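You operate a simulated robot arm through the tools that you are given. There is no shell and no other tool. Be economical: measure what you need, move in short steps, check, and stop when the job is done.

You are at the controls of a simulated two-armed robot. One attempt, no reset.

Task
Take the checked tea towel from the top of the boot bench and lay it out flat on the long worktop over the dryer.

The check looks at the end state, three seconds after you hand in, the way a careful person would. Anything else that was tipped, shoved, dropped, spilled or broken makes it a failure. Flat cloth is picked up by pressing the open fingertips on it (5 to 10 N) and closing them slowly along it; thin cloth reads only 2 to 8 mm in the jaws.

Robot
Two 7-joint arms with two-finger parallel grippers on one trunk, on a base that drives. Base frame: it is fixed to the floor where the robot stands at the start and does not move with it; the origin is under the middle of the robot, x ahead of it, y to its left, z up; the surface under the hand at the start is at about z = 0.86. Units: m, rad, N and s.
The left shoulder is at the start at [0.06, 0.189, 1.178], the right one opposite. With the tool pointing down near the work surface each hand reaches from about 0.1 to 0.66 m from the robot's upright axis, wherever it stands, measured 20 degrees to its own side. Places, roughly: long worktop over the dryer [-1.7, -0.8, 0.9]. Payload 3.43 kg a hand.
The tool frame of a hand sits at the grasp point between the pads (the TCP): z along the fingers, y along the line on which they close. The tips reach 0.03 m beyond it. Largest opening 0.094 m; finger width 0.028, thickness 0.01; the body of the gripper, 0.05 by 0.096 m, starts 0.055 m behind the TCP.
Orientation is that of the tool frame in the base frame, as a unit quaternion [x, y, z, w]. With the fingers straight down and closing along the base's y, the tool's x points along the base's -x, its y along +y and its z along -z.

Tools
- The arms move only by the tool servo_tool. It takes "left_rows", "right_rows" or both (then of equal length, played together; a hand with none holds still); each is a list that holds one entry, the list of rows, each a list of 7 numbers: the shift along the base's x, y, z in m, then the turn, a rotation vector about the base's x, y, z in rad, then the gripper command, from -1 (fully open) to 1 (shut), values between in proportion. In form: [[[dx, dy, dz, ax, ay, az, grip], ...]]. A call has 1 to 20 rows; each row shifts and turns the commanded pose from where the row before left it. Each row takes 0.2 s and may step no farther than 0.05 m and 0.15 rad from the row before; otherwise, or with a gripper value out of range, the whole call is refused. Where a pose cannot be reached the arm comes as near as it can. A force on the tool above 40 N (or 10 N above the force at the start of the call, whichever is more), or a blocked arm, ends the call early, and 0.2 s more pass. Each finger travels about 0.153 m/s and halts on what it meets, pressing with about 44 N; the grip force reading is that of the motor and also rises with nothing between the fingers. The clock runs only during rows and for 0.2 s after the last one: add rows that do not move to give the fingers time. It gives the time, the measured TCP pose, the force on the tool (base axes), the opening and the grip force at its end, in the units of the frame above (readings bear some noise), with the torque about the TCP (base axes, N m) and any sound that the robot's microphone picked up.
- Cameras (640 x 400 px; columns grow to the right, rows downward): "scene" is now at [0.0028, 0.0097, 1.7101]; the picture's right is [0.17, -0.98, 0.00], its down [-0.87, -0.15, -0.47] and it looks along [0.46, 0.08, -0.88] (base axes); focal length 282 px, centre (320, 200). "left" rides on the left gripper at [0.076, -0.014, -0.102] in its tool frame; the picture's right is [0.18, 0.98, 0.00], its down [-0.75, 0.14, -0.64] and it looks along [-0.63, 0.12, 0.77] (tool axes); focal length 243 px, centre (320, 200). "right" rides on the right gripper at [0.076, 0.014, -0.102] in its tool frame; the picture's right is [-0.18, 0.98, 0.00], its down [-0.75, -0.14, -0.64] and it looks along [-0.63, -0.12, 0.77] (tool axes); focal length 243 px, centre (320, 200). There is no depth. A picture from a camera that has moved, and an enlarged one, comes with that camera's place and axes in the base frame and with its lens.
- get_image(camera): a new picture of that camera. No time passes.
- slide_trunk(by): slides the trunk up (or, below 0, down) by that many m; the arms and the scene camera ride with it, the base frame stays. It gives what a move gives, with no picture.
- roll_base(legs): drives the robot by 1 to 6 legs, each [ahead, left, turn to the left] in m, m and rad, along the robot's own axes; the way and the turn of a leg run together, so that a leg with both is an arc; at most 1.5 m and 3.142 rad a leg. The arms and the cameras ride along, it lands a little off, and it stops where it bumps. It gives what a move gives.
- turn_head(pan, tilt): turns the head with the scene camera to pan (to the left, within 1.501 rad either way) and tilt (down, from -0.506 to 1.204), counted from straight ahead of the robot. It gives what a move gives.
- enlarge(camera, box): a new picture of the part [left, top, right, bottom] of that camera's present view, enlarged. No time passes.
- close_job(): hands the job in; it is judged then, once.

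Go step by step. Nothing tells you exact positions but the pictures and the camera data: compare them with the known pose of the tool, close in by small moves and look again before you grip or let go. The budget is 120 turns and 108 pictures, counting those below and the enlarged ones. Unless the task says otherwise, let go and move clear before handing in, and close with one line.

The tools are called after ">>>" as name(argument=value, ...) on one line, values as JSON. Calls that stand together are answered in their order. servo_tool: Moves the arms, as the interface text tells. Its arguments: {"type":"object","properties":{"left_rows":{"type":"array","items":{"type":"array","items":{"type":"array","items":{"type":"number"}}}},"right_rows":{"type":"array","items":{"type":"array","items":{"type":"array","items":{"type":"number"}}}}},"required":[]} The other tools are called the same way: slide_trunk (by) slides the trunk up or down; roll_base (legs) drives the base; turn_head (pan, tilt) turns the head that bears the scene camera; get_image (camera) takes a picture; enlarge (camera, box) takes an enlarged picture of a part of a camera's view; close_job () hands the job in.

At the start:

```text
time: 0.0
left_tcp_pos: [0.313, 0.2689, 1.0489]
left_orientation: [0.001, 1.0, 0.0, 0.0]
left_force: [0.8, 0.4, -0.4]
left_torque: [-0.05, 0.04, -0.01]
left_finger_gap: 0.0938
left_gripper_force: 0.1
right_tcp_pos: [0.3479, -0.0329, 1.0126]
right_orientation: [0.0, 1.0, 0.0, 0.001]
right_force: [-0.5, -0.3, 0.1]
right_torque: [-0.02, 0.02, 0.03]
right_finger_gap: 0.0939
right_gripper_force: 0.0
trunk travel left (down, up): [-0.85, 0.14]
robot x, y, heading: [-0.0004, -0.0001, 0.004]
head pan, tilt: [0.173, 1.084]
```

scene: 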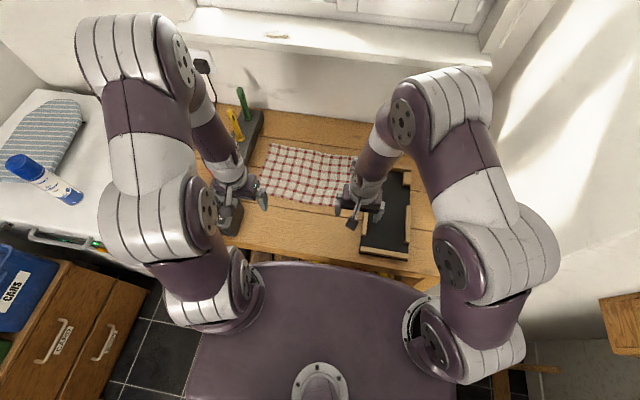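
right: 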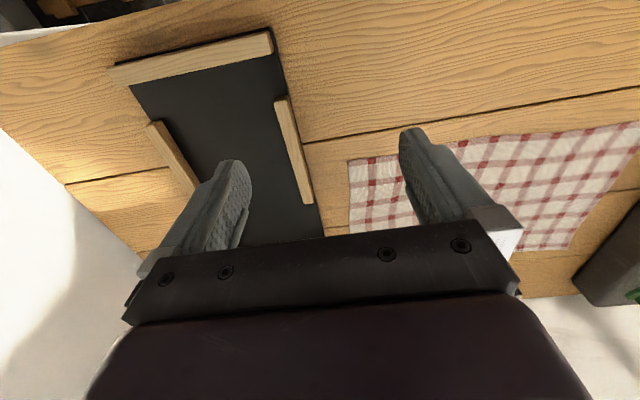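
left: 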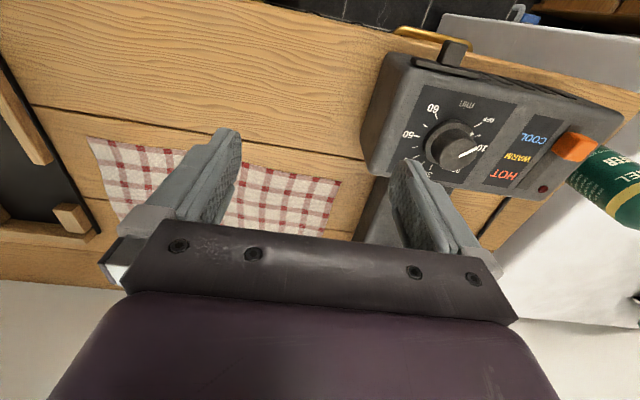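

The checked towel lies in front of me at about x 0.42–0.66, y 0.0–0.31, with a dial box to its left and a dark tray to its right. I'll look closer before moving.

>>> enlarge(camera="scene", box=[200, 80, 440, 280])

>>> turn_head(pan=1.5, tilt=0.5)

>>> get_image(camera="scene")

>>> turn_head(pan=-1.5, tilt=0.5)

>>> get_image(camera="scene")

```text
2.00 times, centred on (320, 180) of scene
camera zoom: at [0.0028, 0.0097, 1.7101], right [0.17, -0.98, 0.0], down [-0.87, -0.15, -0.47], along [0.46, 0.08, -0.88], focal length 563 px, centre (320, 240)
```

zoom: 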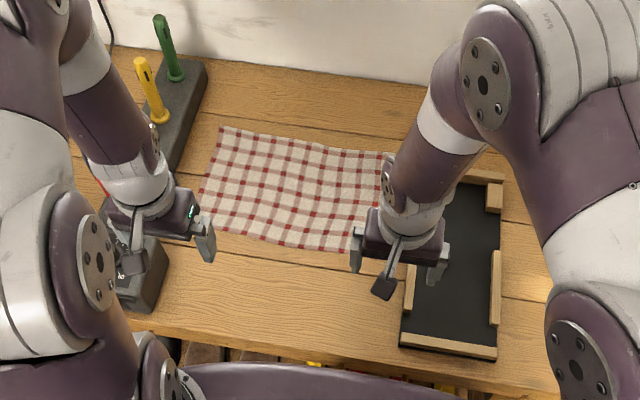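

```text
time: 1.5
left_tcp_pos: [0.3132, 0.2685, 1.0491]
left_orientation: [0.0, 1.0, 0.0, 0.0]
left_force: [0.6, 0.8, 0.2]
left_torque: [-0.01, 0.02, 0.01]
left_finger_gap: 0.094
left_gripper_force: 0.0
right_tcp_pos: [0.3471, -0.033, 1.0139]
right_orientation: [0.0, 1.0, -0.001, 0.0]
right_force: [-0.6, 0.3, 0.6]
right_torque: [0.0, 0.01, 0.0]
right_finger_gap: 0.094
right_gripper_force: 0.0
trunk travel left (down, up): [-0.85, 0.14]
robot x, y, heading: [-0.0019, -0.0014, -0.0]
head pan, tilt: [1.499, 0.499]
```

```text
103 pictures are left
camera scene: at [-0.0539, 0.0893, 1.7568], right [1.0, -0.07, 0.0], down [-0.03, -0.48, -0.88], along [0.06, 0.88, -0.48], focal length 282 px, centre (320, 200)
```

scene: 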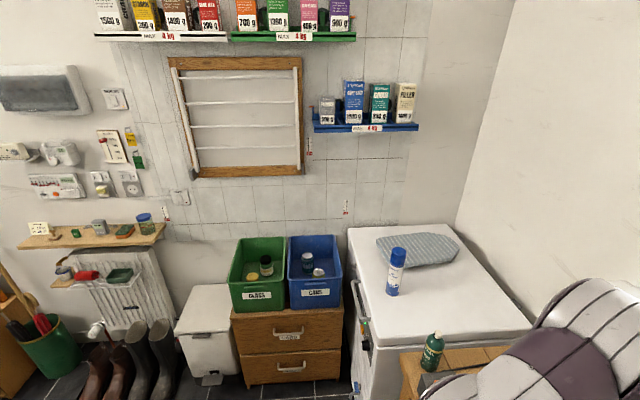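

```text
time: 4.1
left_tcp_pos: [0.3135, 0.2695, 1.0503]
left_orientation: [0.0, 1.0, 0.0, 0.0]
left_force: [0.3, 0.2, -0.7]
left_torque: [0.01, 0.0, 0.02]
left_finger_gap: 0.094
left_gripper_force: 0.1
right_tcp_pos: [0.348, -0.0332, 1.0134]
right_orientation: [0.0, 1.0, 0.0, 0.0]
right_force: [0.1, -0.2, 0.5]
right_torque: [0.0, -0.05, -0.01]
right_finger_gap: 0.0942
right_gripper_force: 0.0
trunk travel left (down, up): [-0.85, 0.14]
robot x, y, heading: [-0.001, 0.0003, 0.003]
head pan, tilt: [-1.499, 0.499]
```

```text
102 pictures are left
camera scene: at [-0.0539, -0.0922, 1.7569], right [-1.0, -0.07, 0.0], down [-0.03, 0.48, -0.88], along [0.06, -0.88, -0.48], focal length 282 px, centre (320, 200)
```

scene: 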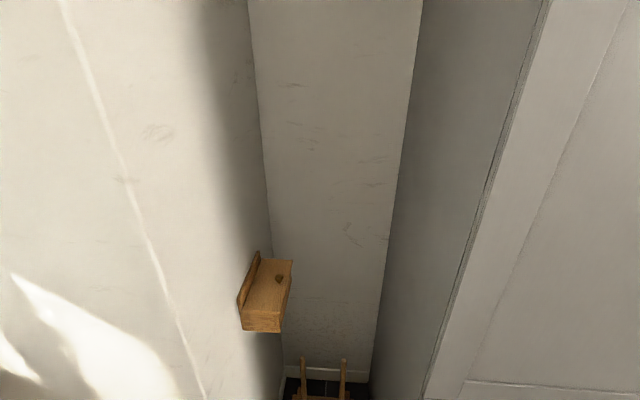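

The near edge of the towel runs from about (0.425, -0.01) to (0.434, 0.325). I'll turn both hands so the jaws close along x and bring them above the two near corners.

>>> servo_tool(left_rows=[[[0.0115, 0.0005, -0.005, 0, 0, 0.1428, -0.1], [0.0115, 0.0005, -0.005, 0, 0, 0.1428, -0.1], [0.0115, 0.0005, -0.005, 0, 0, 0.1428, -0.1], [0.0115, 0.0005, -0.005, 0, 0, 0.1428, -0.1], [0.0115, 0.0005, -0.005, 0, 0, 0.1428, -0.1], [0.0115, 0.0005, -0.005, 0, 0, 0.1428, -0.1], [0.0115, 0.0005, -0.005, 0, 0, 0.1428, -0.1], [0.0115, 0.0005, -0.005, 0, 0, 0.1428, -0.1], [0.0115, 0.0005, -0.005, 0, 0, 0.1428, -0.1], [0.0115, 0.0005, -0.005, 0, 0, 0.1428, -0.1], [0.0115, 0.0005, -0.005, 0, 0, 0.1428, -0.1], [0, 0, 0, 0, 0, 0, -0.1]]], right_rows=[[[0.0083, 0.0062, -0.002, 0, 0, -0.1428, -0.1], [0.0083, 0.0062, -0.002, 0, 0, -0.1428, -0.1], [0.0083, 0.0062, -0.002, 0, 0, -0.1428, -0.1], [0.0083, 0.0062, -0.002, 0, 0, -0.1428, -0.1], [0.0083, 0.0062, -0.002, 0, 0, -0.1428, -0.1], [0.0083, 0.0062, -0.002, 0, 0, -0.1428, -0.1], [0.0083, 0.0062, -0.002, 0, 0, -0.1428, -0.1], [0.0083, 0.0062, -0.002, 0, 0, -0.1428, -0.1], [0.0083, 0.0062, -0.002, 0, 0, -0.1428, -0.1], [0.0083, 0.0062, -0.002, 0, 0, -0.1428, -0.1], [0.0083, 0.0062, -0.002, 0, 0, -0.1428, -0.1], [0, 0, 0, 0, 0, 0, -0.1]]])

>>> turn_head(pan=0.17, tilt=1.08)

>>> get_image(camera="scene")

>>> get_image(camera="left")

>>> get_image(camera="right")

```text
time: 6.7
left_tcp_pos: [0.4396, 0.2741, 0.994]
left_orientation: [0.707, -0.707, 0.0, 0.0]
left_force: [0.2, -0.5, -0.8]
left_torque: [0.0, -0.01, -0.02]
left_finger_gap: 0.0516
left_gripper_force: 0.1
right_tcp_pos: [0.4381, 0.0355, 0.9913]
right_orientation: [0.708, 0.707, 0.0, 0.0]
right_force: [0.1, 0.1, 0.0]
right_torque: [-0.03, 0.01, 0.0]
right_finger_gap: 0.0515
right_gripper_force: 0.2
trunk travel left (down, up): [-0.85, 0.14]
robot x, y, heading: [-0.0006, -0.0012, 0.002]
head pan, tilt: [-1.499, 0.499]
```

```text
time: 8.4
left_tcp_pos: [0.4387, 0.2749, 0.9938]
left_orientation: [-0.707, 0.707, 0.0, -0.002]
left_force: [-0.3, 0.9, -0.4]
left_torque: [0.0, 0.01, -0.01]
left_finger_gap: 0.0517
left_gripper_force: 0.1
right_tcp_pos: [0.4395, 0.0347, 0.9908]
right_orientation: [0.707, 0.707, -0.001, 0.0]
right_force: [-0.2, 0.5, 0.3]
right_torque: [0.0, 0.01, -0.03]
right_finger_gap: 0.0517
right_gripper_force: 0.1
trunk travel left (down, up): [-0.85, 0.14]
robot x, y, heading: [-0.0006, 0.0021, 0.002]
head pan, tilt: [0.169, 1.08]
```

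```text
101 pictures are left
camera scene: at [0.0031, 0.0094, 1.7104], right [0.17, -0.99, 0.0], down [-0.87, -0.15, -0.47], along [0.46, 0.08, -0.88], focal length 282 px, centre (320, 200)
```

scene: 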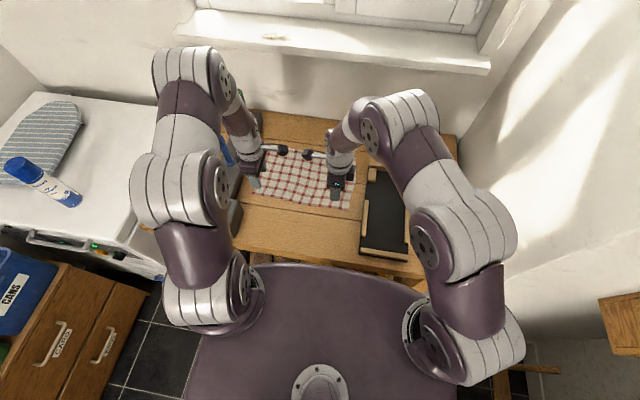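

```text
100 pictures are left
camera left: at [0.4544, 0.1988, 1.097], right [-0.98, -0.18, 0.0], down [-0.14, 0.75, 0.64], along [-0.12, 0.63, -0.77], focal length 243 px, centre (320, 200)
```

left: 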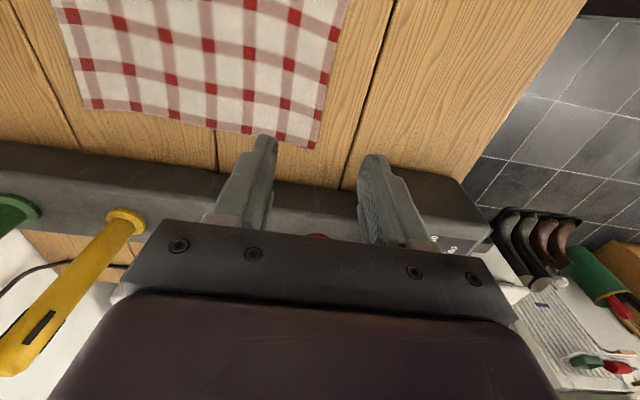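

```text
99 pictures are left
camera right: at [0.453, 0.1108, 1.0937], right [0.98, -0.18, 0.0], down [-0.14, -0.75, 0.64], along [-0.12, -0.63, -0.77], focal length 243 px, centre (320, 200)
```

right: 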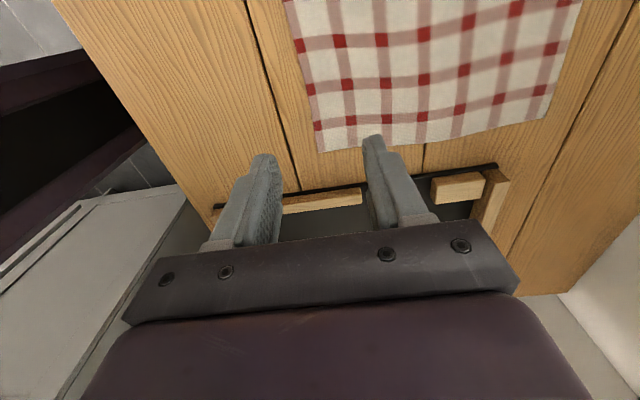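

Corners confirmed by the wrist cameras: near-left ≈ (0.439, 0.323), near-right ≈ (0.427, -0.014). I'll move the hands just inside those corners, stopping short of the surface.

>>> servo_tool(left_rows=[[[0.015, 0.01, -0.02, 0, 0, 0, 0.15], [0.014, 0.008, -0.03, 0, 0, 0, 0.15], [0, 0, -0.03, 0, 0, 0, 0.15], [0, 0, -0.005, 0, 0, 0, 0.15], [0, 0, 0, 0, 0, 0, 0.15]]], right_rows=[[[0.009, -0.01, -0.02, 0, 0, 0, 0.15], [0.009, -0.012, -0.03, 0, 0, 0, 0.15], [0, 0, -0.03, 0, 0, 0, 0.15], [0, 0, -0.003, 0, 0, 0, 0.15], [0, 0, 0, 0, 0, 0, 0.15]]])

>>> get_image(camera="left")

>>> get_image(camera="right")

```text
time: 9.6
left_tcp_pos: [0.4677, 0.2935, 0.9099]
left_orientation: [-0.707, 0.707, 0.0, 0.0]
left_force: [-0.4, -0.5, -0.1]
left_torque: [-0.01, -0.03, 0.03]
left_finger_gap: 0.0398
left_gripper_force: 0.1
right_tcp_pos: [0.4563, 0.0129, 0.9081]
right_orientation: [0.707, 0.707, 0.0, 0.0]
right_force: [-0.2, 0.4, 0.4]
right_torque: [0.03, -0.01, -0.03]
right_finger_gap: 0.0403
right_gripper_force: 0.2
trunk travel left (down, up): [-0.85, 0.14]
robot x, y, heading: [-0.0028, -0.0018, -0.0]
head pan, tilt: [0.169, 1.08]
```

```text
98 pictures are left
camera left: at [0.4829, 0.2171, 1.0127], right [-0.98, -0.18, 0.0], down [-0.14, 0.75, 0.64], along [-0.12, 0.63, -0.77], focal length 243 px, centre (320, 200)
```

left: 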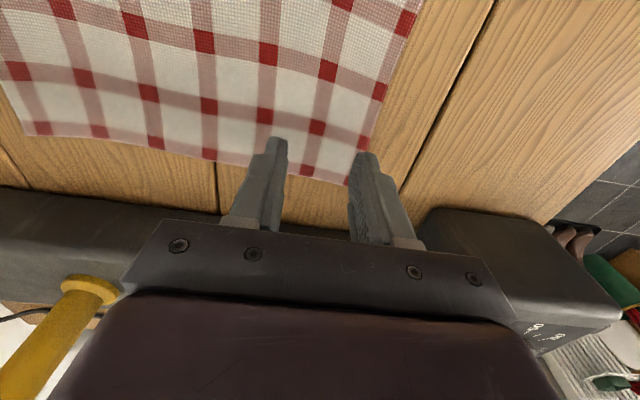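

```text
97 pictures are left
camera right: at [0.4711, 0.0883, 1.0099], right [0.98, -0.18, 0.0], down [-0.14, -0.75, 0.64], along [-0.12, -0.63, -0.77], focal length 243 px, centre (320, 200)
```

right: 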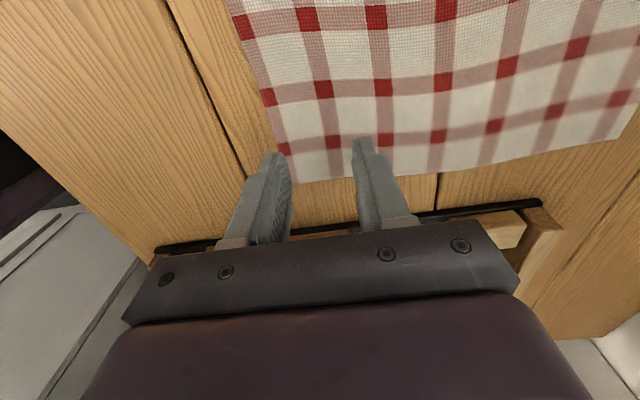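

The tips are about 2 cm above the cloth, with the near fingers right at its edge. I'll shift both slightly inward (+x) and descend slowly.

>>> servo_tool(left_rows=[[[0.006, 0, -0.005, 0, 0, 0, 0.15], [0, 0, -0.005, 0, 0, 0, 0.15], [0, 0, -0.004, 0, 0, 0, 0.15], [0, 0, -0.002, 0, 0, 0, 0.15], [0, 0, 0, 0, 0, 0, 0.15]]], right_rows=[[[0.008, 0, -0.005, 0, 0, 0, 0.15], [0, 0, -0.005, 0, 0, 0, 0.15], [0, 0, -0.004, 0, 0, 0, 0.15], [0, 0, 0, 0, 0, 0, 0.15], [0, 0, 0, 0, 0, 0, 0.15]]])

```text
time: 10.8
left_tcp_pos: [0.4749, 0.2922, 0.892]
left_orientation: [0.708, -0.707, 0.0, 0.0]
left_force: [-0.6, -0.3, 0.5]
left_torque: [0.01, -0.02, -0.03]
left_finger_gap: 0.0401
left_gripper_force: 0.1
right_tcp_pos: [0.4658, 0.0119, 0.8941]
right_orientation: [0.707, 0.707, 0.001, 0.0]
right_force: [-0.6, -0.1, -0.1]
right_torque: [0.02, 0.03, 0.01]
right_finger_gap: 0.04
right_gripper_force: 0.0
trunk travel left (down, up): [-0.85, 0.14]
robot x, y, heading: [0.0011, -0.0016, 0.005]
head pan, tilt: [0.169, 1.08]
```

>>> servo_tool(left_rows=[[[0, 0, -0.002, 0, 0, 0, 0.15], [0, 0, -0.001, 0, 0, 0, 0.15], [0, 0, 0, 0, 0, 0, 0.15]]], right_rows=[[[0, 0, -0.002, 0, 0, 0, 0.15], [0, 0, -0.002, 0, 0, 0, 0.15], [0, 0, 0, 0, 0, 0, 0.15]]])

```text
time: 11.6
left_tcp_pos: [0.4743, 0.2937, 0.8904]
left_orientation: [0.707, -0.707, 0.0, -0.001]
left_force: [0.7, -0.4, 15.5]
left_torque: [0.02, 0.4, 0.0]
left_finger_gap: 0.0397
left_gripper_force: 0.2
right_tcp_pos: [0.4648, 0.013, 0.892]
right_orientation: [0.707, 0.707, 0.002, 0.001]
right_force: [1.0, 0.3, 3.1]
right_torque: [0.05, 0.04, -0.03]
right_finger_gap: 0.0395
right_gripper_force: 0.2
trunk travel left (down, up): [-0.85, 0.14]
robot x, y, heading: [-0.0007, 0.0052, -0.003]
head pan, tilt: [0.169, 1.08]
```

Both hands touch (left 15 N, right 3 N). I'll even these out to about 8 N and close slowly.

>>> servo_tool(left_rows=[[[0, 0, -0.0, 0, 0, 0, 0.15], [0, 0, 0.0006, 0, 0, 0, 0.2], [0, 0, 0, 0, 0, 0, 0.25], [0, 0, 0, 0, 0, 0, 0.3], [0, 0, 0, 0, 0, 0, 0.35], [0, 0, 0, 0, 0, 0, 0.4]]], right_rows=[[[0, 0, -0.0006, 0, 0, 0, 0.15], [0, 0, 0, 0, 0, 0, 0.2], [0, 0, 0, 0, 0, 0, 0.25], [0, 0, 0, 0, 0, 0, 0.3], [0, 0, 0, 0, 0, 0, 0.35], [0, 0, 0, 0, 0, 0, 0.4]]])

>>> get_image(camera="left")

>>> get_image(camera="right")

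```text
time: 13.0
left_tcp_pos: [0.4733, 0.2916, 0.8903]
left_orientation: [0.707, -0.707, 0.001, -0.001]
left_force: [1.5, -0.9, 13.0]
left_torque: [-0.01, 0.21, 0.03]
left_finger_gap: 0.0272
left_gripper_force: 0.0
right_tcp_pos: [0.4648, 0.013, 0.8917]
right_orientation: [0.707, 0.707, 0.002, 0.0]
right_force: [0.8, 0.6, 13.4]
right_torque: [0.01, 0.23, -0.03]
right_finger_gap: 0.0274
right_gripper_force: 0.1
trunk travel left (down, up): [-0.85, 0.14]
robot x, y, heading: [0.0028, -0.0029, 0.007]
head pan, tilt: [0.169, 1.08]
```

```text
96 pictures are left
camera left: at [0.4888, 0.2162, 0.9945], right [-0.98, -0.18, 0.0], down [-0.14, 0.75, 0.64], along [-0.12, 0.63, -0.77], focal length 243 px, centre (320, 200)
```

left: 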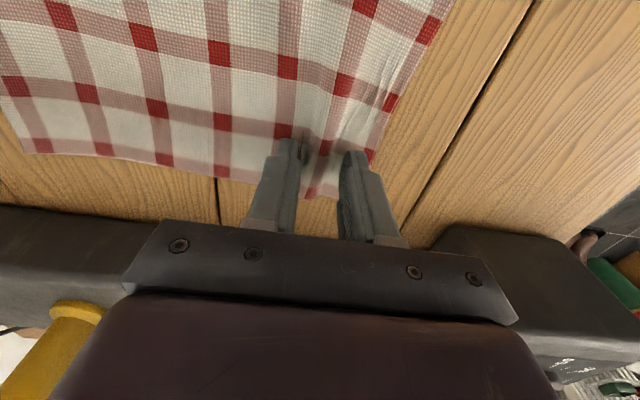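

```text
95 pictures are left
camera right: at [0.4787, 0.088, 0.9939], right [0.98, -0.18, 0.0], down [-0.14, -0.75, 0.64], along [-0.12, -0.63, -0.77], focal length 243 px, centre (320, 200)
```

right: 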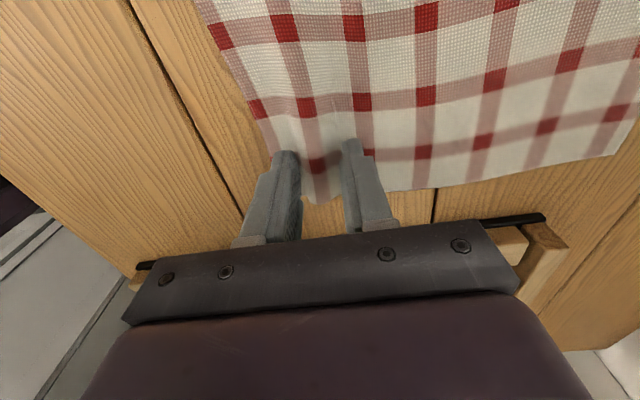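

A ridge of cloth is gathering between the fingers on both hands. I'll keep closing.

>>> servo_tool(left_rows=[[[0, 0, 0.0002, 0, 0, 0, 0.45], [0, 0, 0, 0, 0, 0, 0.5], [0, 0, 0, 0, 0, 0, 0.55], [0, 0, 0, 0, 0, 0, 0.6], [0, 0, 0, 0, 0, 0, 0.65], [0, 0, 0, 0, 0, 0, 0.7], [0, 0, 0, 0, 0, 0, 0.75], [0, 0, 0, 0, 0, 0, 0.8], [0, 0, 0, 0, 0, 0, 0.85], [0, 0, 0, 0, 0, 0, 0.9], [0, 0, 0, 0, 0, 0, 0.95], [0, 0, 0, 0, 0, 0, 1], [0, 0, 0, 0, 0, 0, 1], [0, 0, 0, 0, 0, 0, 1]]], right_rows=[[[0, 0, 0.0002, 0, 0, 0, 0.45], [0, 0, 0, 0, 0, 0, 0.5], [0, 0, 0, 0, 0, 0, 0.55], [0, 0, 0, 0, 0, 0, 0.6], [0, 0, 0, 0, 0, 0, 0.65], [0, 0, 0, 0, 0, 0, 0.7], [0, 0, 0, 0, 0, 0, 0.75], [0, 0, 0, 0, 0, 0, 0.8], [0, 0, 0, 0, 0, 0, 0.85], [0, 0, 0, 0, 0, 0, 0.9], [0, 0, 0, 0, 0, 0, 0.95], [0, 0, 0, 0, 0, 0, 1], [0, 0, 0, 0, 0, 0, 1], [0, 0, 0, 0, 0, 0, 1]]])

>>> get_image(camera="left")

>>> get_image(camera="right")

```text
time: 16.0
left_tcp_pos: [0.4721, 0.2924, 0.8926]
left_orientation: [0.708, -0.707, 0.002, -0.002]
left_force: [-0.3, -0.7, 0.5]
left_torque: [0.0, 0.02, 0.02]
left_finger_gap: 0.0063
left_gripper_force: 40.9
right_tcp_pos: [0.4625, 0.0127, 0.8915]
right_orientation: [0.707, 0.707, 0.001, 0.001]
right_force: [-3.6, 0.0, 29.8]
right_torque: [0.02, 0.36, -0.04]
right_finger_gap: 0.0022
right_gripper_force: 36.9
trunk travel left (down, up): [-0.85, 0.14]
robot x, y, heading: [-0.0008, -0.0018, 0.001]
head pan, tilt: [0.169, 1.08]
```

```text
94 pictures are left
camera left: at [0.4872, 0.2166, 0.995], right [-0.98, -0.18, 0.0], down [-0.14, 0.75, 0.64], along [-0.12, 0.63, -0.77], focal length 243 px, centre (320, 200)
```

left: 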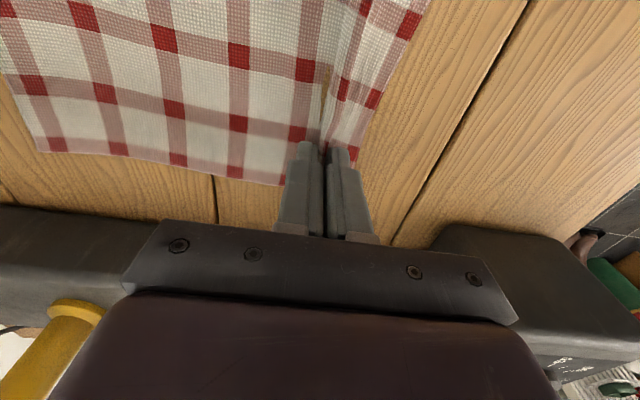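

```text
93 pictures are left
camera right: at [0.477, 0.0886, 0.9937], right [0.98, -0.18, 0.0], down [-0.14, -0.75, 0.64], along [-0.12, -0.63, -0.77], focal length 243 px, centre (320, 200)
```

right: 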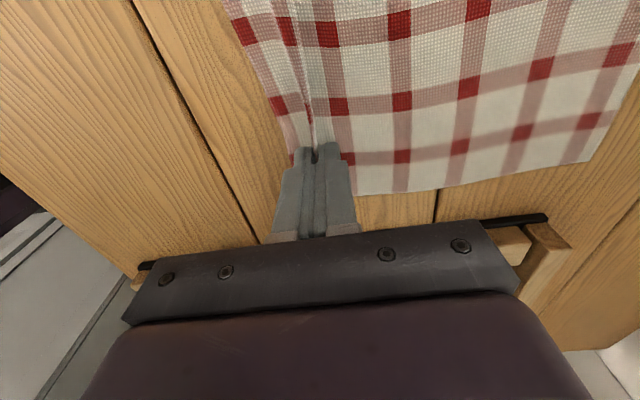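

Left reads 6.3 mm, right only 2.2 mm. I'll lift a little and see whether both hold.

>>> servo_tool(left_rows=[[[0, 0, 0.01, 0, 0, 0, 1], [0, 0, 0.015, 0, 0, 0, 1], [0, 0, 0.02, 0, 0, 0, 1], [0, 0, 0, 0, 0, 0, 1]]], right_rows=[[[0, 0, 0.01, 0, 0, 0, 1], [0, 0, 0.015, 0, 0, 0, 1], [0, 0, 0.02, 0, 0, 0, 1], [0, 0, 0, 0, 0, 0, 1]]])

>>> get_image(camera="left")

>>> get_image(camera="right")

```text
time: 17.0
left_tcp_pos: [0.4754, 0.2929, 0.9351]
left_orientation: [0.708, -0.707, 0.0, 0.0]
left_force: [-0.9, 0.4, 1.1]
left_torque: [-0.02, 0.03, 0.02]
left_finger_gap: 0.0062
left_gripper_force: 40.5
right_tcp_pos: [0.4662, 0.0148, 0.9361]
right_orientation: [0.707, 0.707, 0.0, -0.001]
right_force: [-0.6, -0.4, -0.2]
right_torque: [0.01, 0.0, 0.02]
right_finger_gap: 0.0019
right_gripper_force: 37.6
trunk travel left (down, up): [-0.85, 0.14]
robot x, y, heading: [0.0008, -0.0023, 0.005]
head pan, tilt: [0.169, 1.08]
```

```text
92 pictures are left
camera left: at [0.4904, 0.2157, 1.0379], right [-0.98, -0.18, 0.0], down [-0.14, 0.75, 0.64], along [-0.12, 0.63, -0.77], focal length 243 px, centre (320, 200)
```

left: 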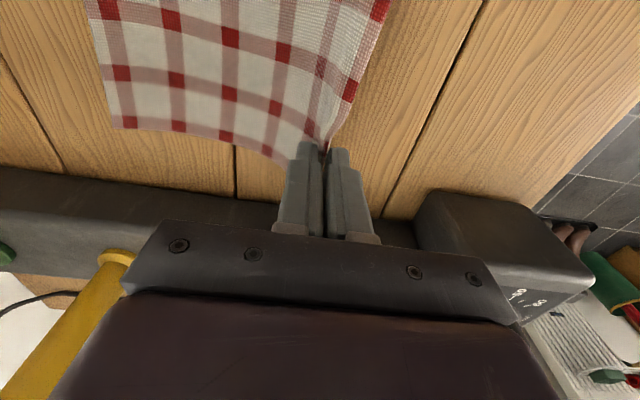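

```text
91 pictures are left
camera right: at [0.4796, 0.0891, 1.0375], right [0.98, -0.18, 0.0], down [-0.14, -0.75, 0.64], along [-0.12, -0.63, -0.77], focal length 243 px, centre (320, 200)
```

right: 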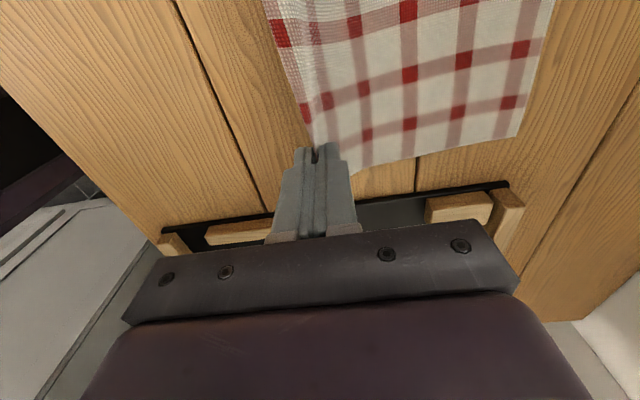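

Both seem to hold. I'll lift until the towel hangs free and check.

>>> servo_tool(left_rows=[[[-0.01, 0, 0.03, 0, 0, 0, 1], [-0.01, 0, 0.03, 0, 0, 0, 1], [-0.01, 0, 0.03, 0, 0, 0, 1], [-0.01, 0, 0.03, 0, 0, 0, 1], [-0.01, 0, 0.03, 0, 0, 0, 1], [-0.01, 0, 0.03, 0, 0, 0, 1], [-0.01, 0, 0.03, 0, 0, 0, 1], [0, 0, 0, 0, 0, 0, 1]]], right_rows=[[[-0.009, 0, 0.03, 0, 0, 0, 1], [-0.009, 0, 0.03, 0, 0, 0, 1], [-0.009, 0, 0.03, 0, 0, 0, 1], [-0.009, 0, 0.03, 0, 0, 0, 1], [-0.009, 0, 0.03, 0, 0, 0, 1], [-0.009, 0, 0.03, 0, 0, 0, 1], [-0.009, 0, 0.03, 0, 0, 0, 1], [0, 0, 0, 0, 0, 0, 1]]])

>>> get_image(camera="scene")

>>> get_image(camera="right")

```text
time: 18.8
left_tcp_pos: [0.4064, 0.2922, 1.1457]
left_orientation: [0.707, -0.707, -0.001, 0.001]
left_force: [-0.2, -0.2, -0.7]
left_torque: [-0.03, 0.02, -0.03]
left_finger_gap: 0.0063
left_gripper_force: 40.4
right_tcp_pos: [0.4014, 0.0104, 1.1433]
right_orientation: [0.707, 0.707, -0.001, -0.001]
right_force: [-0.2, -0.3, 0.7]
right_torque: [0.02, 0.01, 0.01]
right_finger_gap: 0.0022
right_gripper_force: 36.5
trunk travel left (down, up): [-0.85, 0.14]
robot x, y, heading: [-0.0001, -0.0017, 0.002]
head pan, tilt: [0.169, 1.08]
```

```text
90 pictures are left
camera scene: at [0.0044, 0.0099, 1.7104], right [0.17, -0.99, 0.0], down [-0.87, -0.15, -0.47], along [0.46, 0.08, -0.88], focal length 282 px, centre (320, 200)
```

scene: 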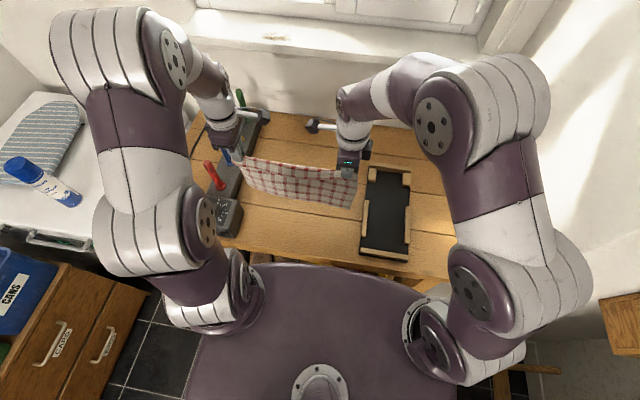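

```text
89 pictures are left
camera right: at [0.4164, 0.0871, 1.2455], right [0.98, -0.18, 0.0], down [-0.14, -0.75, 0.64], along [-0.12, -0.63, -0.77], focal length 243 px, centre (320, 200)
```

right: 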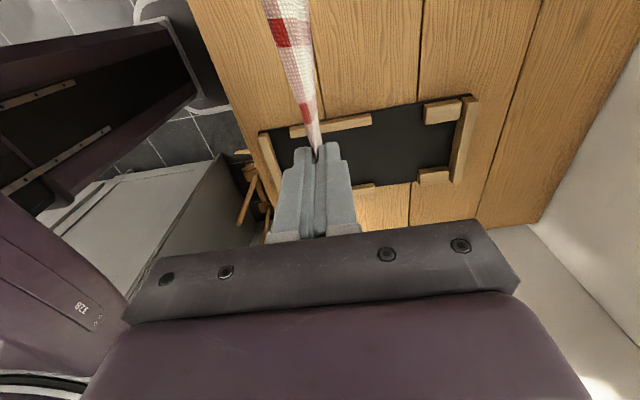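

The towel hangs between both hands. Before driving I'll check the floor to both sides and behind.

>>> turn_head(pan=1.5, tilt=0.9)

>>> get_image(camera="scene")

>>> turn_head(pan=-1.5, tilt=0.9)

>>> get_image(camera="scene")

```text
time: 20.3
left_tcp_pos: [0.4041, 0.2912, 1.1455]
left_orientation: [-0.707, 0.708, 0.0, 0.001]
left_force: [0.0, -0.2, -0.5]
left_torque: [-0.01, 0.0, 0.02]
left_finger_gap: 0.0061
left_gripper_force: 40.9
right_tcp_pos: [0.4013, 0.0125, 1.1426]
right_orientation: [0.707, 0.707, 0.0, -0.001]
right_force: [-0.4, -0.3, 0.1]
right_torque: [0.01, 0.01, -0.01]
right_finger_gap: 0.0023
right_gripper_force: 37.0
trunk travel left (down, up): [-0.85, 0.14]
robot x, y, heading: [-0.0017, -0.001, -0.002]
head pan, tilt: [1.499, 0.901]
```

```text
88 pictures are left
camera scene: at [-0.0552, 0.0738, 1.723], right [1.0, -0.07, 0.0], down [-0.06, -0.78, -0.62], along [0.04, 0.62, -0.78], focal length 282 px, centre (320, 200)
```

scene: 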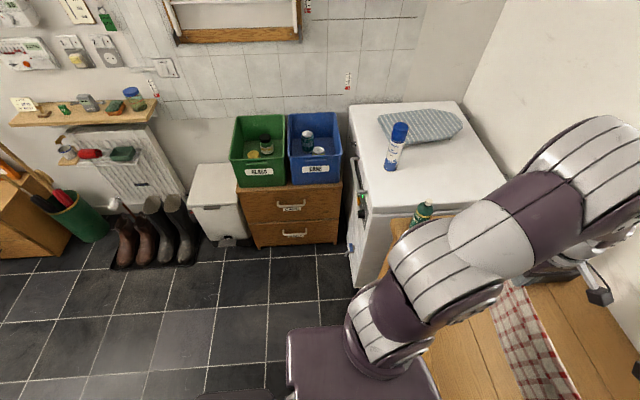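

```text
time: 22.9
left_tcp_pos: [0.4051, 0.2913, 1.1455]
left_orientation: [0.707, -0.707, 0.001, 0.001]
left_force: [-0.5, -0.3, -0.4]
left_torque: [0.02, -0.01, -0.03]
left_finger_gap: 0.0061
left_gripper_force: 40.3
right_tcp_pos: [0.4015, 0.0106, 1.1435]
right_orientation: [0.706, 0.708, -0.001, 0.0]
right_force: [-0.5, 0.1, -0.4]
right_torque: [0.02, 0.0, -0.01]
right_finger_gap: 0.0025
right_gripper_force: 37.3
trunk travel left (down, up): [-0.85, 0.14]
robot x, y, heading: [0.002, -0.0007, 0.001]
head pan, tilt: [-1.499, 0.901]
```

```text
87 pictures are left
camera scene: at [-0.055, -0.0767, 1.723], right [-1.0, -0.07, 0.0], down [-0.06, 0.78, -0.62], along [0.04, -0.62, -0.78], focal length 282 px, centre (320, 200)
```

scene: 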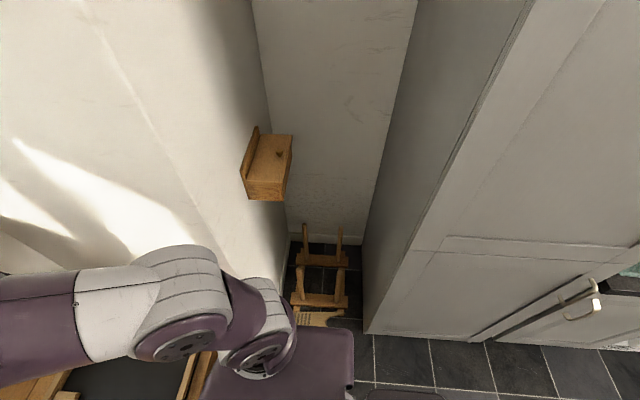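

Behind me the floor is clear; a tall cabinet front is at y ≈ -0.5 to the right, and the worktop should continue beyond it. I'll raise the trunk and back straight off the bench.

>>> slide_trunk(by=0.1)

>>> roll_base(legs=[[-0.6, 0, 0], [0, 0.25, 0]])

>>> turn_head(pan=-1.5, tilt=0.6)

>>> get_image(camera="scene")

```text
time: 24.2
left_tcp_pos: [0.4055, 0.2915, 1.2446]
left_orientation: [-0.707, 0.707, 0.0, 0.0]
left_force: [0.4, 0.4, -0.1]
left_torque: [0.01, -0.01, 0.01]
left_finger_gap: 0.0064
left_gripper_force: 40.5
right_tcp_pos: [0.4016, 0.0111, 1.2437]
right_orientation: [0.707, 0.707, 0.0, 0.0]
right_force: [0.2, -0.1, -0.4]
right_torque: [0.02, -0.02, 0.01]
right_finger_gap: 0.0022
right_gripper_force: 37.0
trunk travel left (down, up): [-0.95, 0.04]
robot x, y, heading: [-0.0001, 0.0002, -0.001]
head pan, tilt: [-1.499, 0.901]
```

```text
time: 29.0
left_tcp_pos: [-0.1957, 0.5373, 1.2463]
left_orientation: [0.709, -0.705, -0.001, -0.001]
left_force: [-0.2, -1.0, 0.6]
left_torque: [-0.01, -0.01, -0.02]
left_finger_gap: 0.0061
left_gripper_force: 40.6
right_tcp_pos: [-0.1994, 0.2577, 1.2438]
right_orientation: [0.704, 0.71, 0.0, -0.001]
right_force: [0.3, -0.7, 0.1]
right_torque: [-0.02, 0.02, 0.02]
right_finger_gap: 0.0025
right_gripper_force: 36.9
trunk travel left (down, up): [-0.95, 0.04]
robot x, y, heading: [-0.6041, 0.2465, 0.004]
head pan, tilt: [-1.499, 0.901]
```

```text
time: 29.8
left_tcp_pos: [-0.197, 0.54, 1.2462]
left_orientation: [0.709, -0.705, 0.0, 0.001]
left_force: [-0.1, -0.3, -0.3]
left_torque: [-0.03, -0.02, 0.02]
left_finger_gap: 0.0064
left_gripper_force: 40.6
right_tcp_pos: [-0.1996, 0.2606, 1.2433]
right_orientation: [0.705, 0.709, -0.001, 0.001]
right_force: [-0.5, 0.7, -1.0]
right_torque: [0.02, -0.02, 0.01]
right_finger_gap: 0.0023
right_gripper_force: 36.6
trunk travel left (down, up): [-0.95, 0.04]
robot x, y, heading: [-0.599, 0.2422, 0.007]
head pan, tilt: [-1.499, 0.6]
```

```text
86 pictures are left
camera scene: at [-0.6536, 0.1579, 1.8478], right [-1.0, -0.08, 0.0], down [-0.04, 0.56, -0.83], along [0.06, -0.82, -0.56], focal length 282 px, centre (320, 200)
```

scene: 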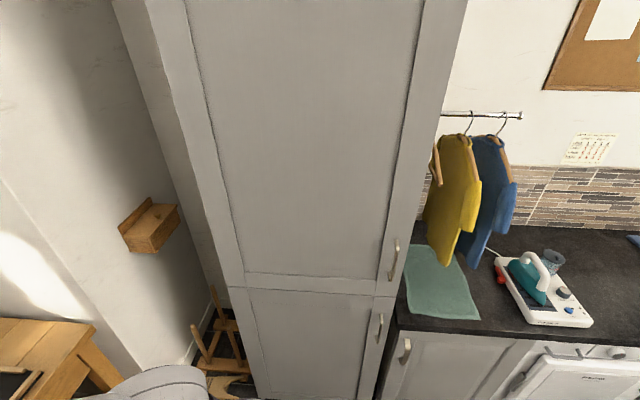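

The worktop starts beyond the tall cabinet, with hanging clothes, a mat and an iron on its near end. I'll turn right to face it and slide along for a look at the free part.

>>> roll_base(legs=[[0, 0, -1.5708], [0, -0.9, 0]])

>>> turn_head(pan=0, tilt=0.6)

>>> get_image(camera="scene")

>>> turn_head(pan=-0.7, tilt=0.6)

>>> get_image(camera="scene")

```text
time: 38.4
left_tcp_pos: [-1.2135, -0.1484, 1.2452]
left_orientation: [0.012, 1.0, 0.001, -0.001]
left_force: [-2.3, 0.5, -0.8]
left_torque: [0.02, 0.09, 0.07]
left_finger_gap: 0.0023
left_gripper_force: 36.4
right_tcp_pos: [-1.4938, -0.1372, 1.2426]
right_orientation: [1.0, -0.013, 0.0, 0.0]
right_force: [2.7, -0.2, -0.1]
right_torque: [0.01, -0.06, 0.04]
right_finger_gap: 0.002
right_gripper_force: 37.4
trunk travel left (down, up): [-0.95, 0.04]
robot x, y, heading: [-1.4978, 0.2609, -1.597]
head pan, tilt: [-1.499, 0.6]
```

```text
time: 40.0
left_tcp_pos: [-1.2149, -0.1474, 1.2456]
left_orientation: [0.012, 1.0, 0.0, 0.0]
left_force: [-2.9, 0.4, -1.0]
left_torque: [0.02, 0.06, 0.03]
left_finger_gap: 0.0024
left_gripper_force: 37.2
right_tcp_pos: [-1.4945, -0.1364, 1.2427]
right_orientation: [1.0, -0.012, 0.0, 0.0]
right_force: [1.5, -0.1, -0.6]
right_torque: [-0.02, -0.03, -0.01]
right_finger_gap: 0.0023
right_gripper_force: 36.8
trunk travel left (down, up): [-0.95, 0.04]
robot x, y, heading: [-1.4937, 0.2627, -1.594]
head pan, tilt: [0.0, 0.6]
```

```text
85 pictures are left
camera scene: at [-1.4969, 0.2342, 1.8478], right [-1.0, 0.03, 0.0], down [0.01, 0.56, -0.83], along [-0.02, -0.82, -0.56], focal length 282 px, centre (320, 200)
```

scene: 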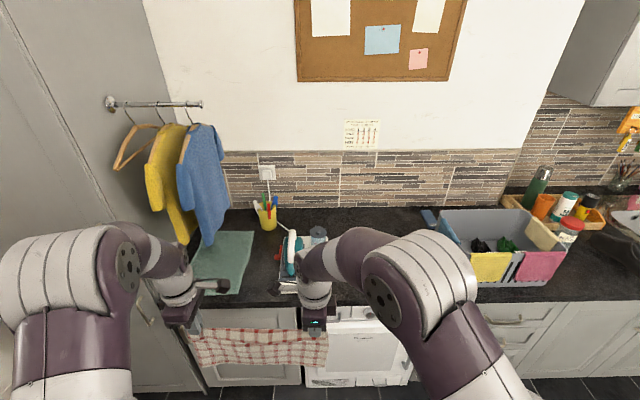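

```text
time: 41.1
left_tcp_pos: [-1.2138, -0.1475, 1.2446]
left_orientation: [0.012, 1.0, 0.0, 0.0]
left_force: [-1.9, 0.6, 0.6]
left_torque: [-0.02, 0.05, 0.09]
left_finger_gap: 0.002
left_gripper_force: 36.8
right_tcp_pos: [-1.4956, -0.136, 1.2435]
right_orientation: [1.0, -0.012, 0.0, -0.001]
right_force: [1.7, -0.2, 0.4]
right_torque: [0.0, -0.05, 0.06]
right_finger_gap: 0.0024
right_gripper_force: 37.0
trunk travel left (down, up): [-0.95, 0.04]
robot x, y, heading: [-1.4951, 0.2699, -1.597]
head pan, tilt: [-0.7, 0.6]
```

```text
84 pictures are left
camera scene: at [-1.5532, 0.2563, 1.8478], right [-0.75, 0.66, 0.0], down [0.37, 0.42, -0.83], along [-0.55, -0.62, -0.56], focal length 282 px, centre (320, 200)
```

scene: 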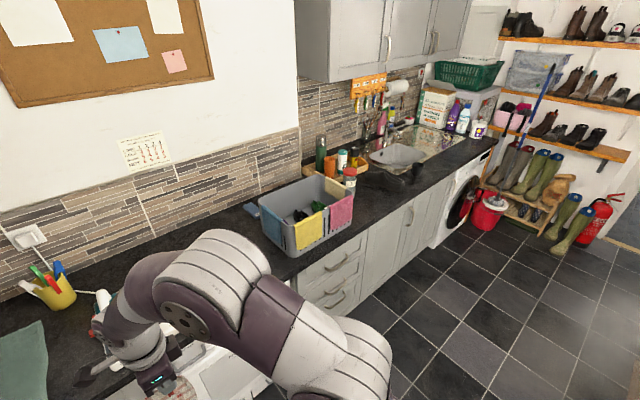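

The free stretch of worktop lies between the ironing station (right edge ≈ x -1.54) and the grey caddy (left edge ≈ x -2.08). I'll check how the towel hangs and how much room the base has in front.

>>> turn_head(pan=0, tilt=1.2)

>>> get_image(camera="scene")

>>> get_image(camera="left")

>>> get_image(camera="right")

```text
time: 42.1
left_tcp_pos: [-1.2141, -0.1488, 1.2463]
left_orientation: [0.013, 1.0, 0.0, 0.0]
left_force: [-2.5, -0.3, -0.8]
left_torque: [0.02, 0.08, 0.05]
left_finger_gap: 0.0024
left_gripper_force: 37.3
right_tcp_pos: [-1.4949, -0.1363, 1.2446]
right_orientation: [1.0, -0.012, 0.0, 0.0]
right_force: [1.5, -0.2, -0.1]
right_torque: [0.01, -0.03, 0.03]
right_finger_gap: 0.0025
right_gripper_force: 37.0
trunk travel left (down, up): [-0.95, 0.04]
robot x, y, heading: [-1.493, 0.2634, -1.594]
head pan, tilt: [0.0, 1.201]
```

```text
83 pictures are left
camera scene: at [-1.4961, 0.2666, 1.8032], right [-1.0, 0.03, 0.0], down [0.02, 0.93, -0.36], along [-0.01, -0.36, -0.93], focal length 282 px, centre (320, 200)
```

scene: 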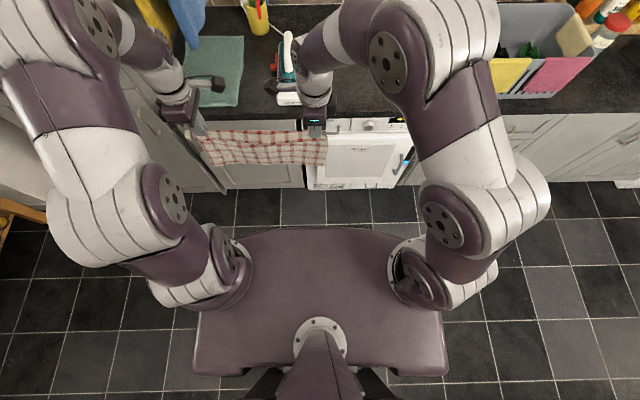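

```text
82 pictures are left
camera left: at [-1.2898, -0.1603, 1.3489], right [-0.16, 0.99, 0.0], down [0.76, 0.12, 0.64], along [0.63, 0.1, -0.77], focal length 243 px, centre (320, 200)
```

left: 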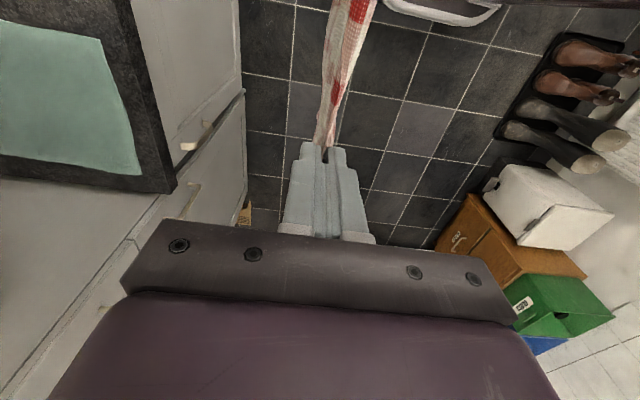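

```text
81 pictures are left
camera right: at [-1.4183, -0.1534, 1.3457], right [-0.21, -0.98, 0.0], down [-0.75, 0.16, 0.64], along [-0.63, 0.13, -0.77], focal length 243 px, centre (320, 200)
```

right: 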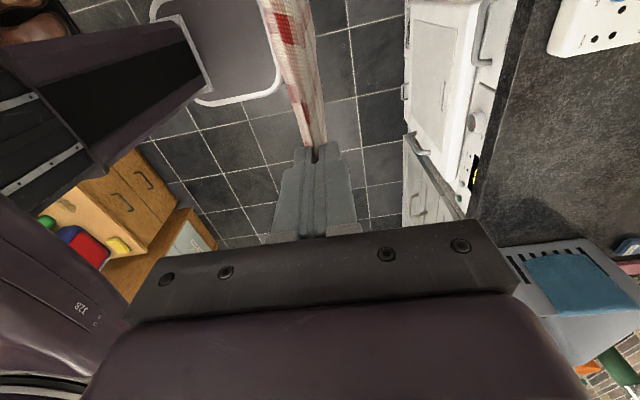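

The towel hangs taut between both hands; the base front has roughly 0.5 m to the cabinets. I'll ease the tension slightly, then slide right so the towel faces the free stretch.

>>> servo_tool(left_rows=[[[-0.004, 0, 0, 0, 0, 0, 1], [0, 0, 0, 0, 0, 0, 1]]], right_rows=[[[0.004, 0, 0, 0, 0, 0, 1], [0, 0, 0, 0, 0, 0, 1]]])

>>> roll_base(legs=[[0, -0.4, 0.024]])

>>> turn_head(pan=0.1, tilt=0.75)

>>> get_image(camera="scene")

```text
time: 42.7
left_tcp_pos: [-1.2185, -0.1483, 1.2454]
left_orientation: [0.013, 1.0, 0.001, 0.001]
left_force: [-1.0, 0.4, -0.6]
left_torque: [-0.01, 0.0, 0.07]
left_finger_gap: 0.0024
left_gripper_force: 37.5
right_tcp_pos: [-1.4904, -0.1353, 1.2436]
right_orientation: [1.0, -0.012, 0.0, -0.001]
right_force: [0.4, 0.6, -0.3]
right_torque: [-0.03, -0.03, 0.02]
right_finger_gap: 0.0021
right_gripper_force: 37.4
trunk travel left (down, up): [-0.95, 0.04]
robot x, y, heading: [-1.4984, 0.2669, -1.6]
head pan, tilt: [0.0, 1.201]
```

```text
time: 45.3
left_tcp_pos: [-1.6164, -0.1358, 1.2468]
left_orientation: [0.004, 1.0, 0.0, -0.001]
left_force: [-0.2, 0.0, -0.1]
left_torque: [-0.01, 0.0, 0.02]
left_finger_gap: 0.0021
left_gripper_force: 36.9
right_tcp_pos: [-1.8901, -0.1302, 1.2427]
right_orientation: [1.0, -0.004, -0.002, 0.0]
right_force: [-0.1, -0.1, 0.4]
right_torque: [0.02, 0.03, 0.02]
right_finger_gap: 0.0022
right_gripper_force: 37.2
trunk travel left (down, up): [-0.95, 0.04]
robot x, y, heading: [-1.902, 0.2717, -1.575]
head pan, tilt: [0.0, 1.201]
```

```text
time: 46.2
left_tcp_pos: [-1.6194, -0.1376, 1.2465]
left_orientation: [0.003, 1.0, 0.0, 0.0]
left_force: [-0.2, 0.4, -0.3]
left_torque: [-0.02, 0.0, 0.07]
left_finger_gap: 0.0022
left_gripper_force: 37.0
right_tcp_pos: [-1.8922, -0.1297, 1.243]
right_orientation: [1.0, -0.004, 0.0, 0.0]
right_force: [-0.3, 0.3, 0.1]
right_torque: [0.01, -0.01, 0.05]
right_finger_gap: 0.0023
right_gripper_force: 37.1
trunk travel left (down, up): [-0.95, 0.04]
robot x, y, heading: [-1.8991, 0.2718, -1.583]
head pan, tilt: [0.099, 0.75]
```

```text
80 pictures are left
camera scene: at [-1.896, 0.2466, 1.8348], right [-1.0, -0.09, 0.0], down [-0.06, 0.68, -0.73], along [0.07, -0.73, -0.68], focal length 282 px, centre (320, 200)
```

scene: 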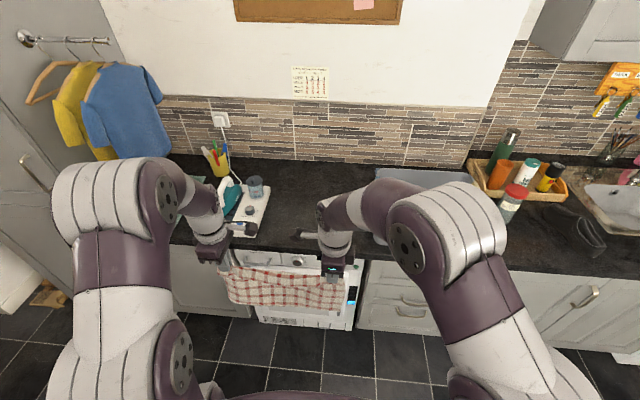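

The free gap spans x ≈ -1.52 to -2.05, and the towel (x ≈ -1.59 to -1.92) is centred on it. I'll drive forward.

>>> roll_base(legs=[[0.3, -0.01, 0.008]])

>>> turn_head(pan=0.0, tilt=0.95)

>>> get_image(camera="scene")

>>> get_image(camera="right")

>>> get_image(camera="left")

```text
time: 48.2
left_tcp_pos: [-1.6279, -0.431, 1.2456]
left_orientation: [0.0, 1.0, -0.001, -0.001]
left_force: [0.2, 0.3, 0.6]
left_torque: [-0.03, 0.0, 0.02]
left_finger_gap: 0.0022
left_gripper_force: 36.3
right_tcp_pos: [-1.8983, -0.4282, 1.2441]
right_orientation: [1.0, 0.001, 0.0, 0.001]
right_force: [0.5, -0.2, -0.5]
right_torque: [0.01, 0.02, -0.02]
right_finger_gap: 0.002
right_gripper_force: 37.2
trunk travel left (down, up): [-0.95, 0.04]
robot x, y, heading: [-1.9171, -0.0249, -1.57]
head pan, tilt: [0.099, 0.75]
```

```text
time: 48.9
left_tcp_pos: [-1.6245, -0.435, 1.2454]
left_orientation: [0.0, 1.0, 0.001, 0.0]
left_force: [0.3, -0.4, 0.3]
left_torque: [0.0, 0.0, 0.02]
left_finger_gap: 0.0025
left_gripper_force: 36.9
right_tcp_pos: [-1.8979, -0.43, 1.2436]
right_orientation: [1.0, 0.002, 0.0, 0.0]
right_force: [0.4, -0.7, -0.2]
right_torque: [0.02, -0.02, -0.01]
right_finger_gap: 0.0021
right_gripper_force: 37.3
trunk travel left (down, up): [-0.95, 0.04]
robot x, y, heading: [-1.9119, -0.0255, -1.572]
head pan, tilt: [0.0, 0.949]
```

```text
79 pictures are left
camera scene: at [-1.9139, -0.044, 1.8194], right [-1.0, 0.0, 0.0], down [0.0, 0.81, -0.58], along [0.0, -0.58, -0.81], focal length 282 px, centre (320, 200)
```

scene: 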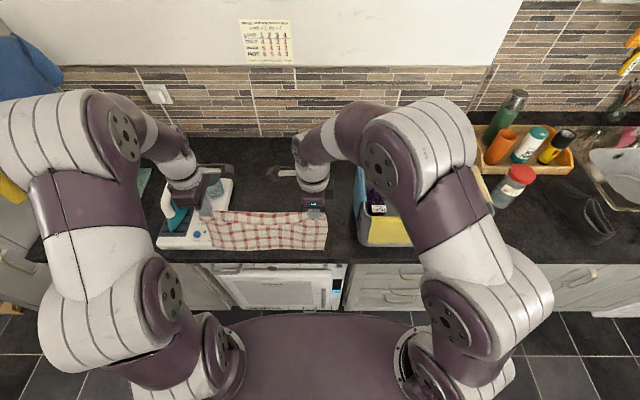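

```text
78 pictures are left
camera right: at [-1.8216, -0.445, 1.3455], right [-0.18, -0.98, 0.0], down [-0.75, 0.14, 0.64], along [-0.63, 0.12, -0.77], focal length 243 px, centre (320, 200)
```

right: 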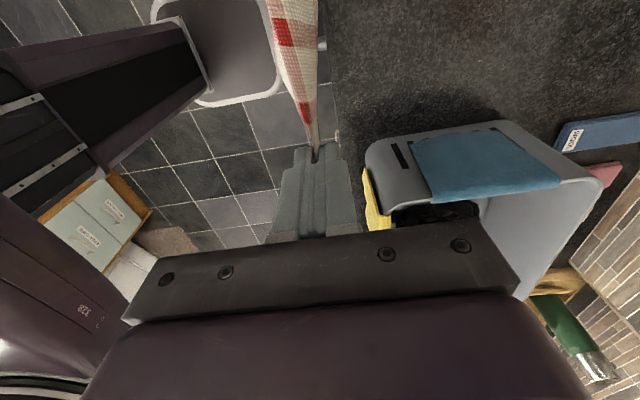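

```text
77 pictures are left
camera left: at [-1.7009, -0.4485, 1.3493], right [-0.18, 0.98, 0.0], down [0.75, 0.14, 0.64], along [0.63, 0.12, -0.77], focal length 243 px, centre (320, 200)
```

left: 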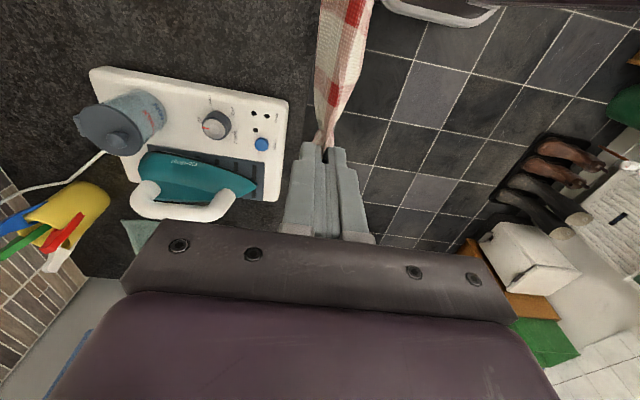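

Measured free gap: station edge x ≈ -1.565 to caddy x ≈ -2.03, so the centre should be -1.80. I'll shift 3.5 cm right and 10 cm closer.

>>> roll_base(legs=[[0.1, -0.035, 0]])

>>> enlarge(camera="scene", box=[140, 120, 460, 320])

```text
time: 50.1
left_tcp_pos: [-1.6589, -0.5289, 1.2473]
left_orientation: [-0.001, 1.0, -0.001, 0.001]
left_force: [0.2, -0.6, 0.0]
left_torque: [0.04, 0.01, 0.02]
left_finger_gap: 0.002
left_gripper_force: 37.5
right_tcp_pos: [-1.932, -0.5239, 1.244]
right_orientation: [1.0, 0.001, 0.001, 0.0]
right_force: [0.6, 0.2, -0.2]
right_torque: [-0.02, -0.01, 0.05]
right_finger_gap: 0.0023
right_gripper_force: 36.9
trunk travel left (down, up): [-0.95, 0.04]
robot x, y, heading: [-1.9466, -0.1255, -1.566]
head pan, tilt: [0.0, 0.949]
```

```text
2.00 times, centred on (300, 220) of scene
camera zoom: at [-1.9473, -0.1371, 1.8194], right [-1.0, 0.0, 0.0], down [0.0, 0.81, -0.58], along [0.0, -0.58, -0.81], focal length 563 px, centre (360, 160)
```

zoom: 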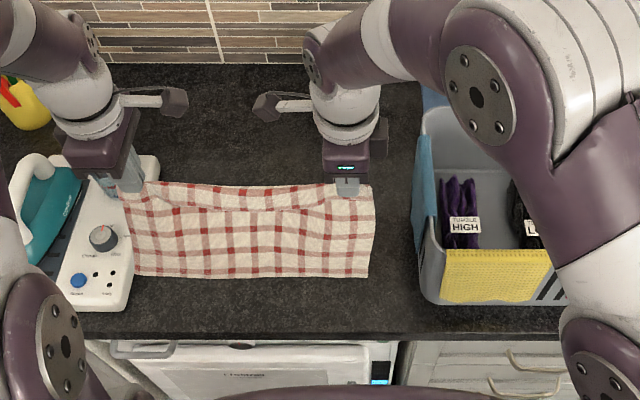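

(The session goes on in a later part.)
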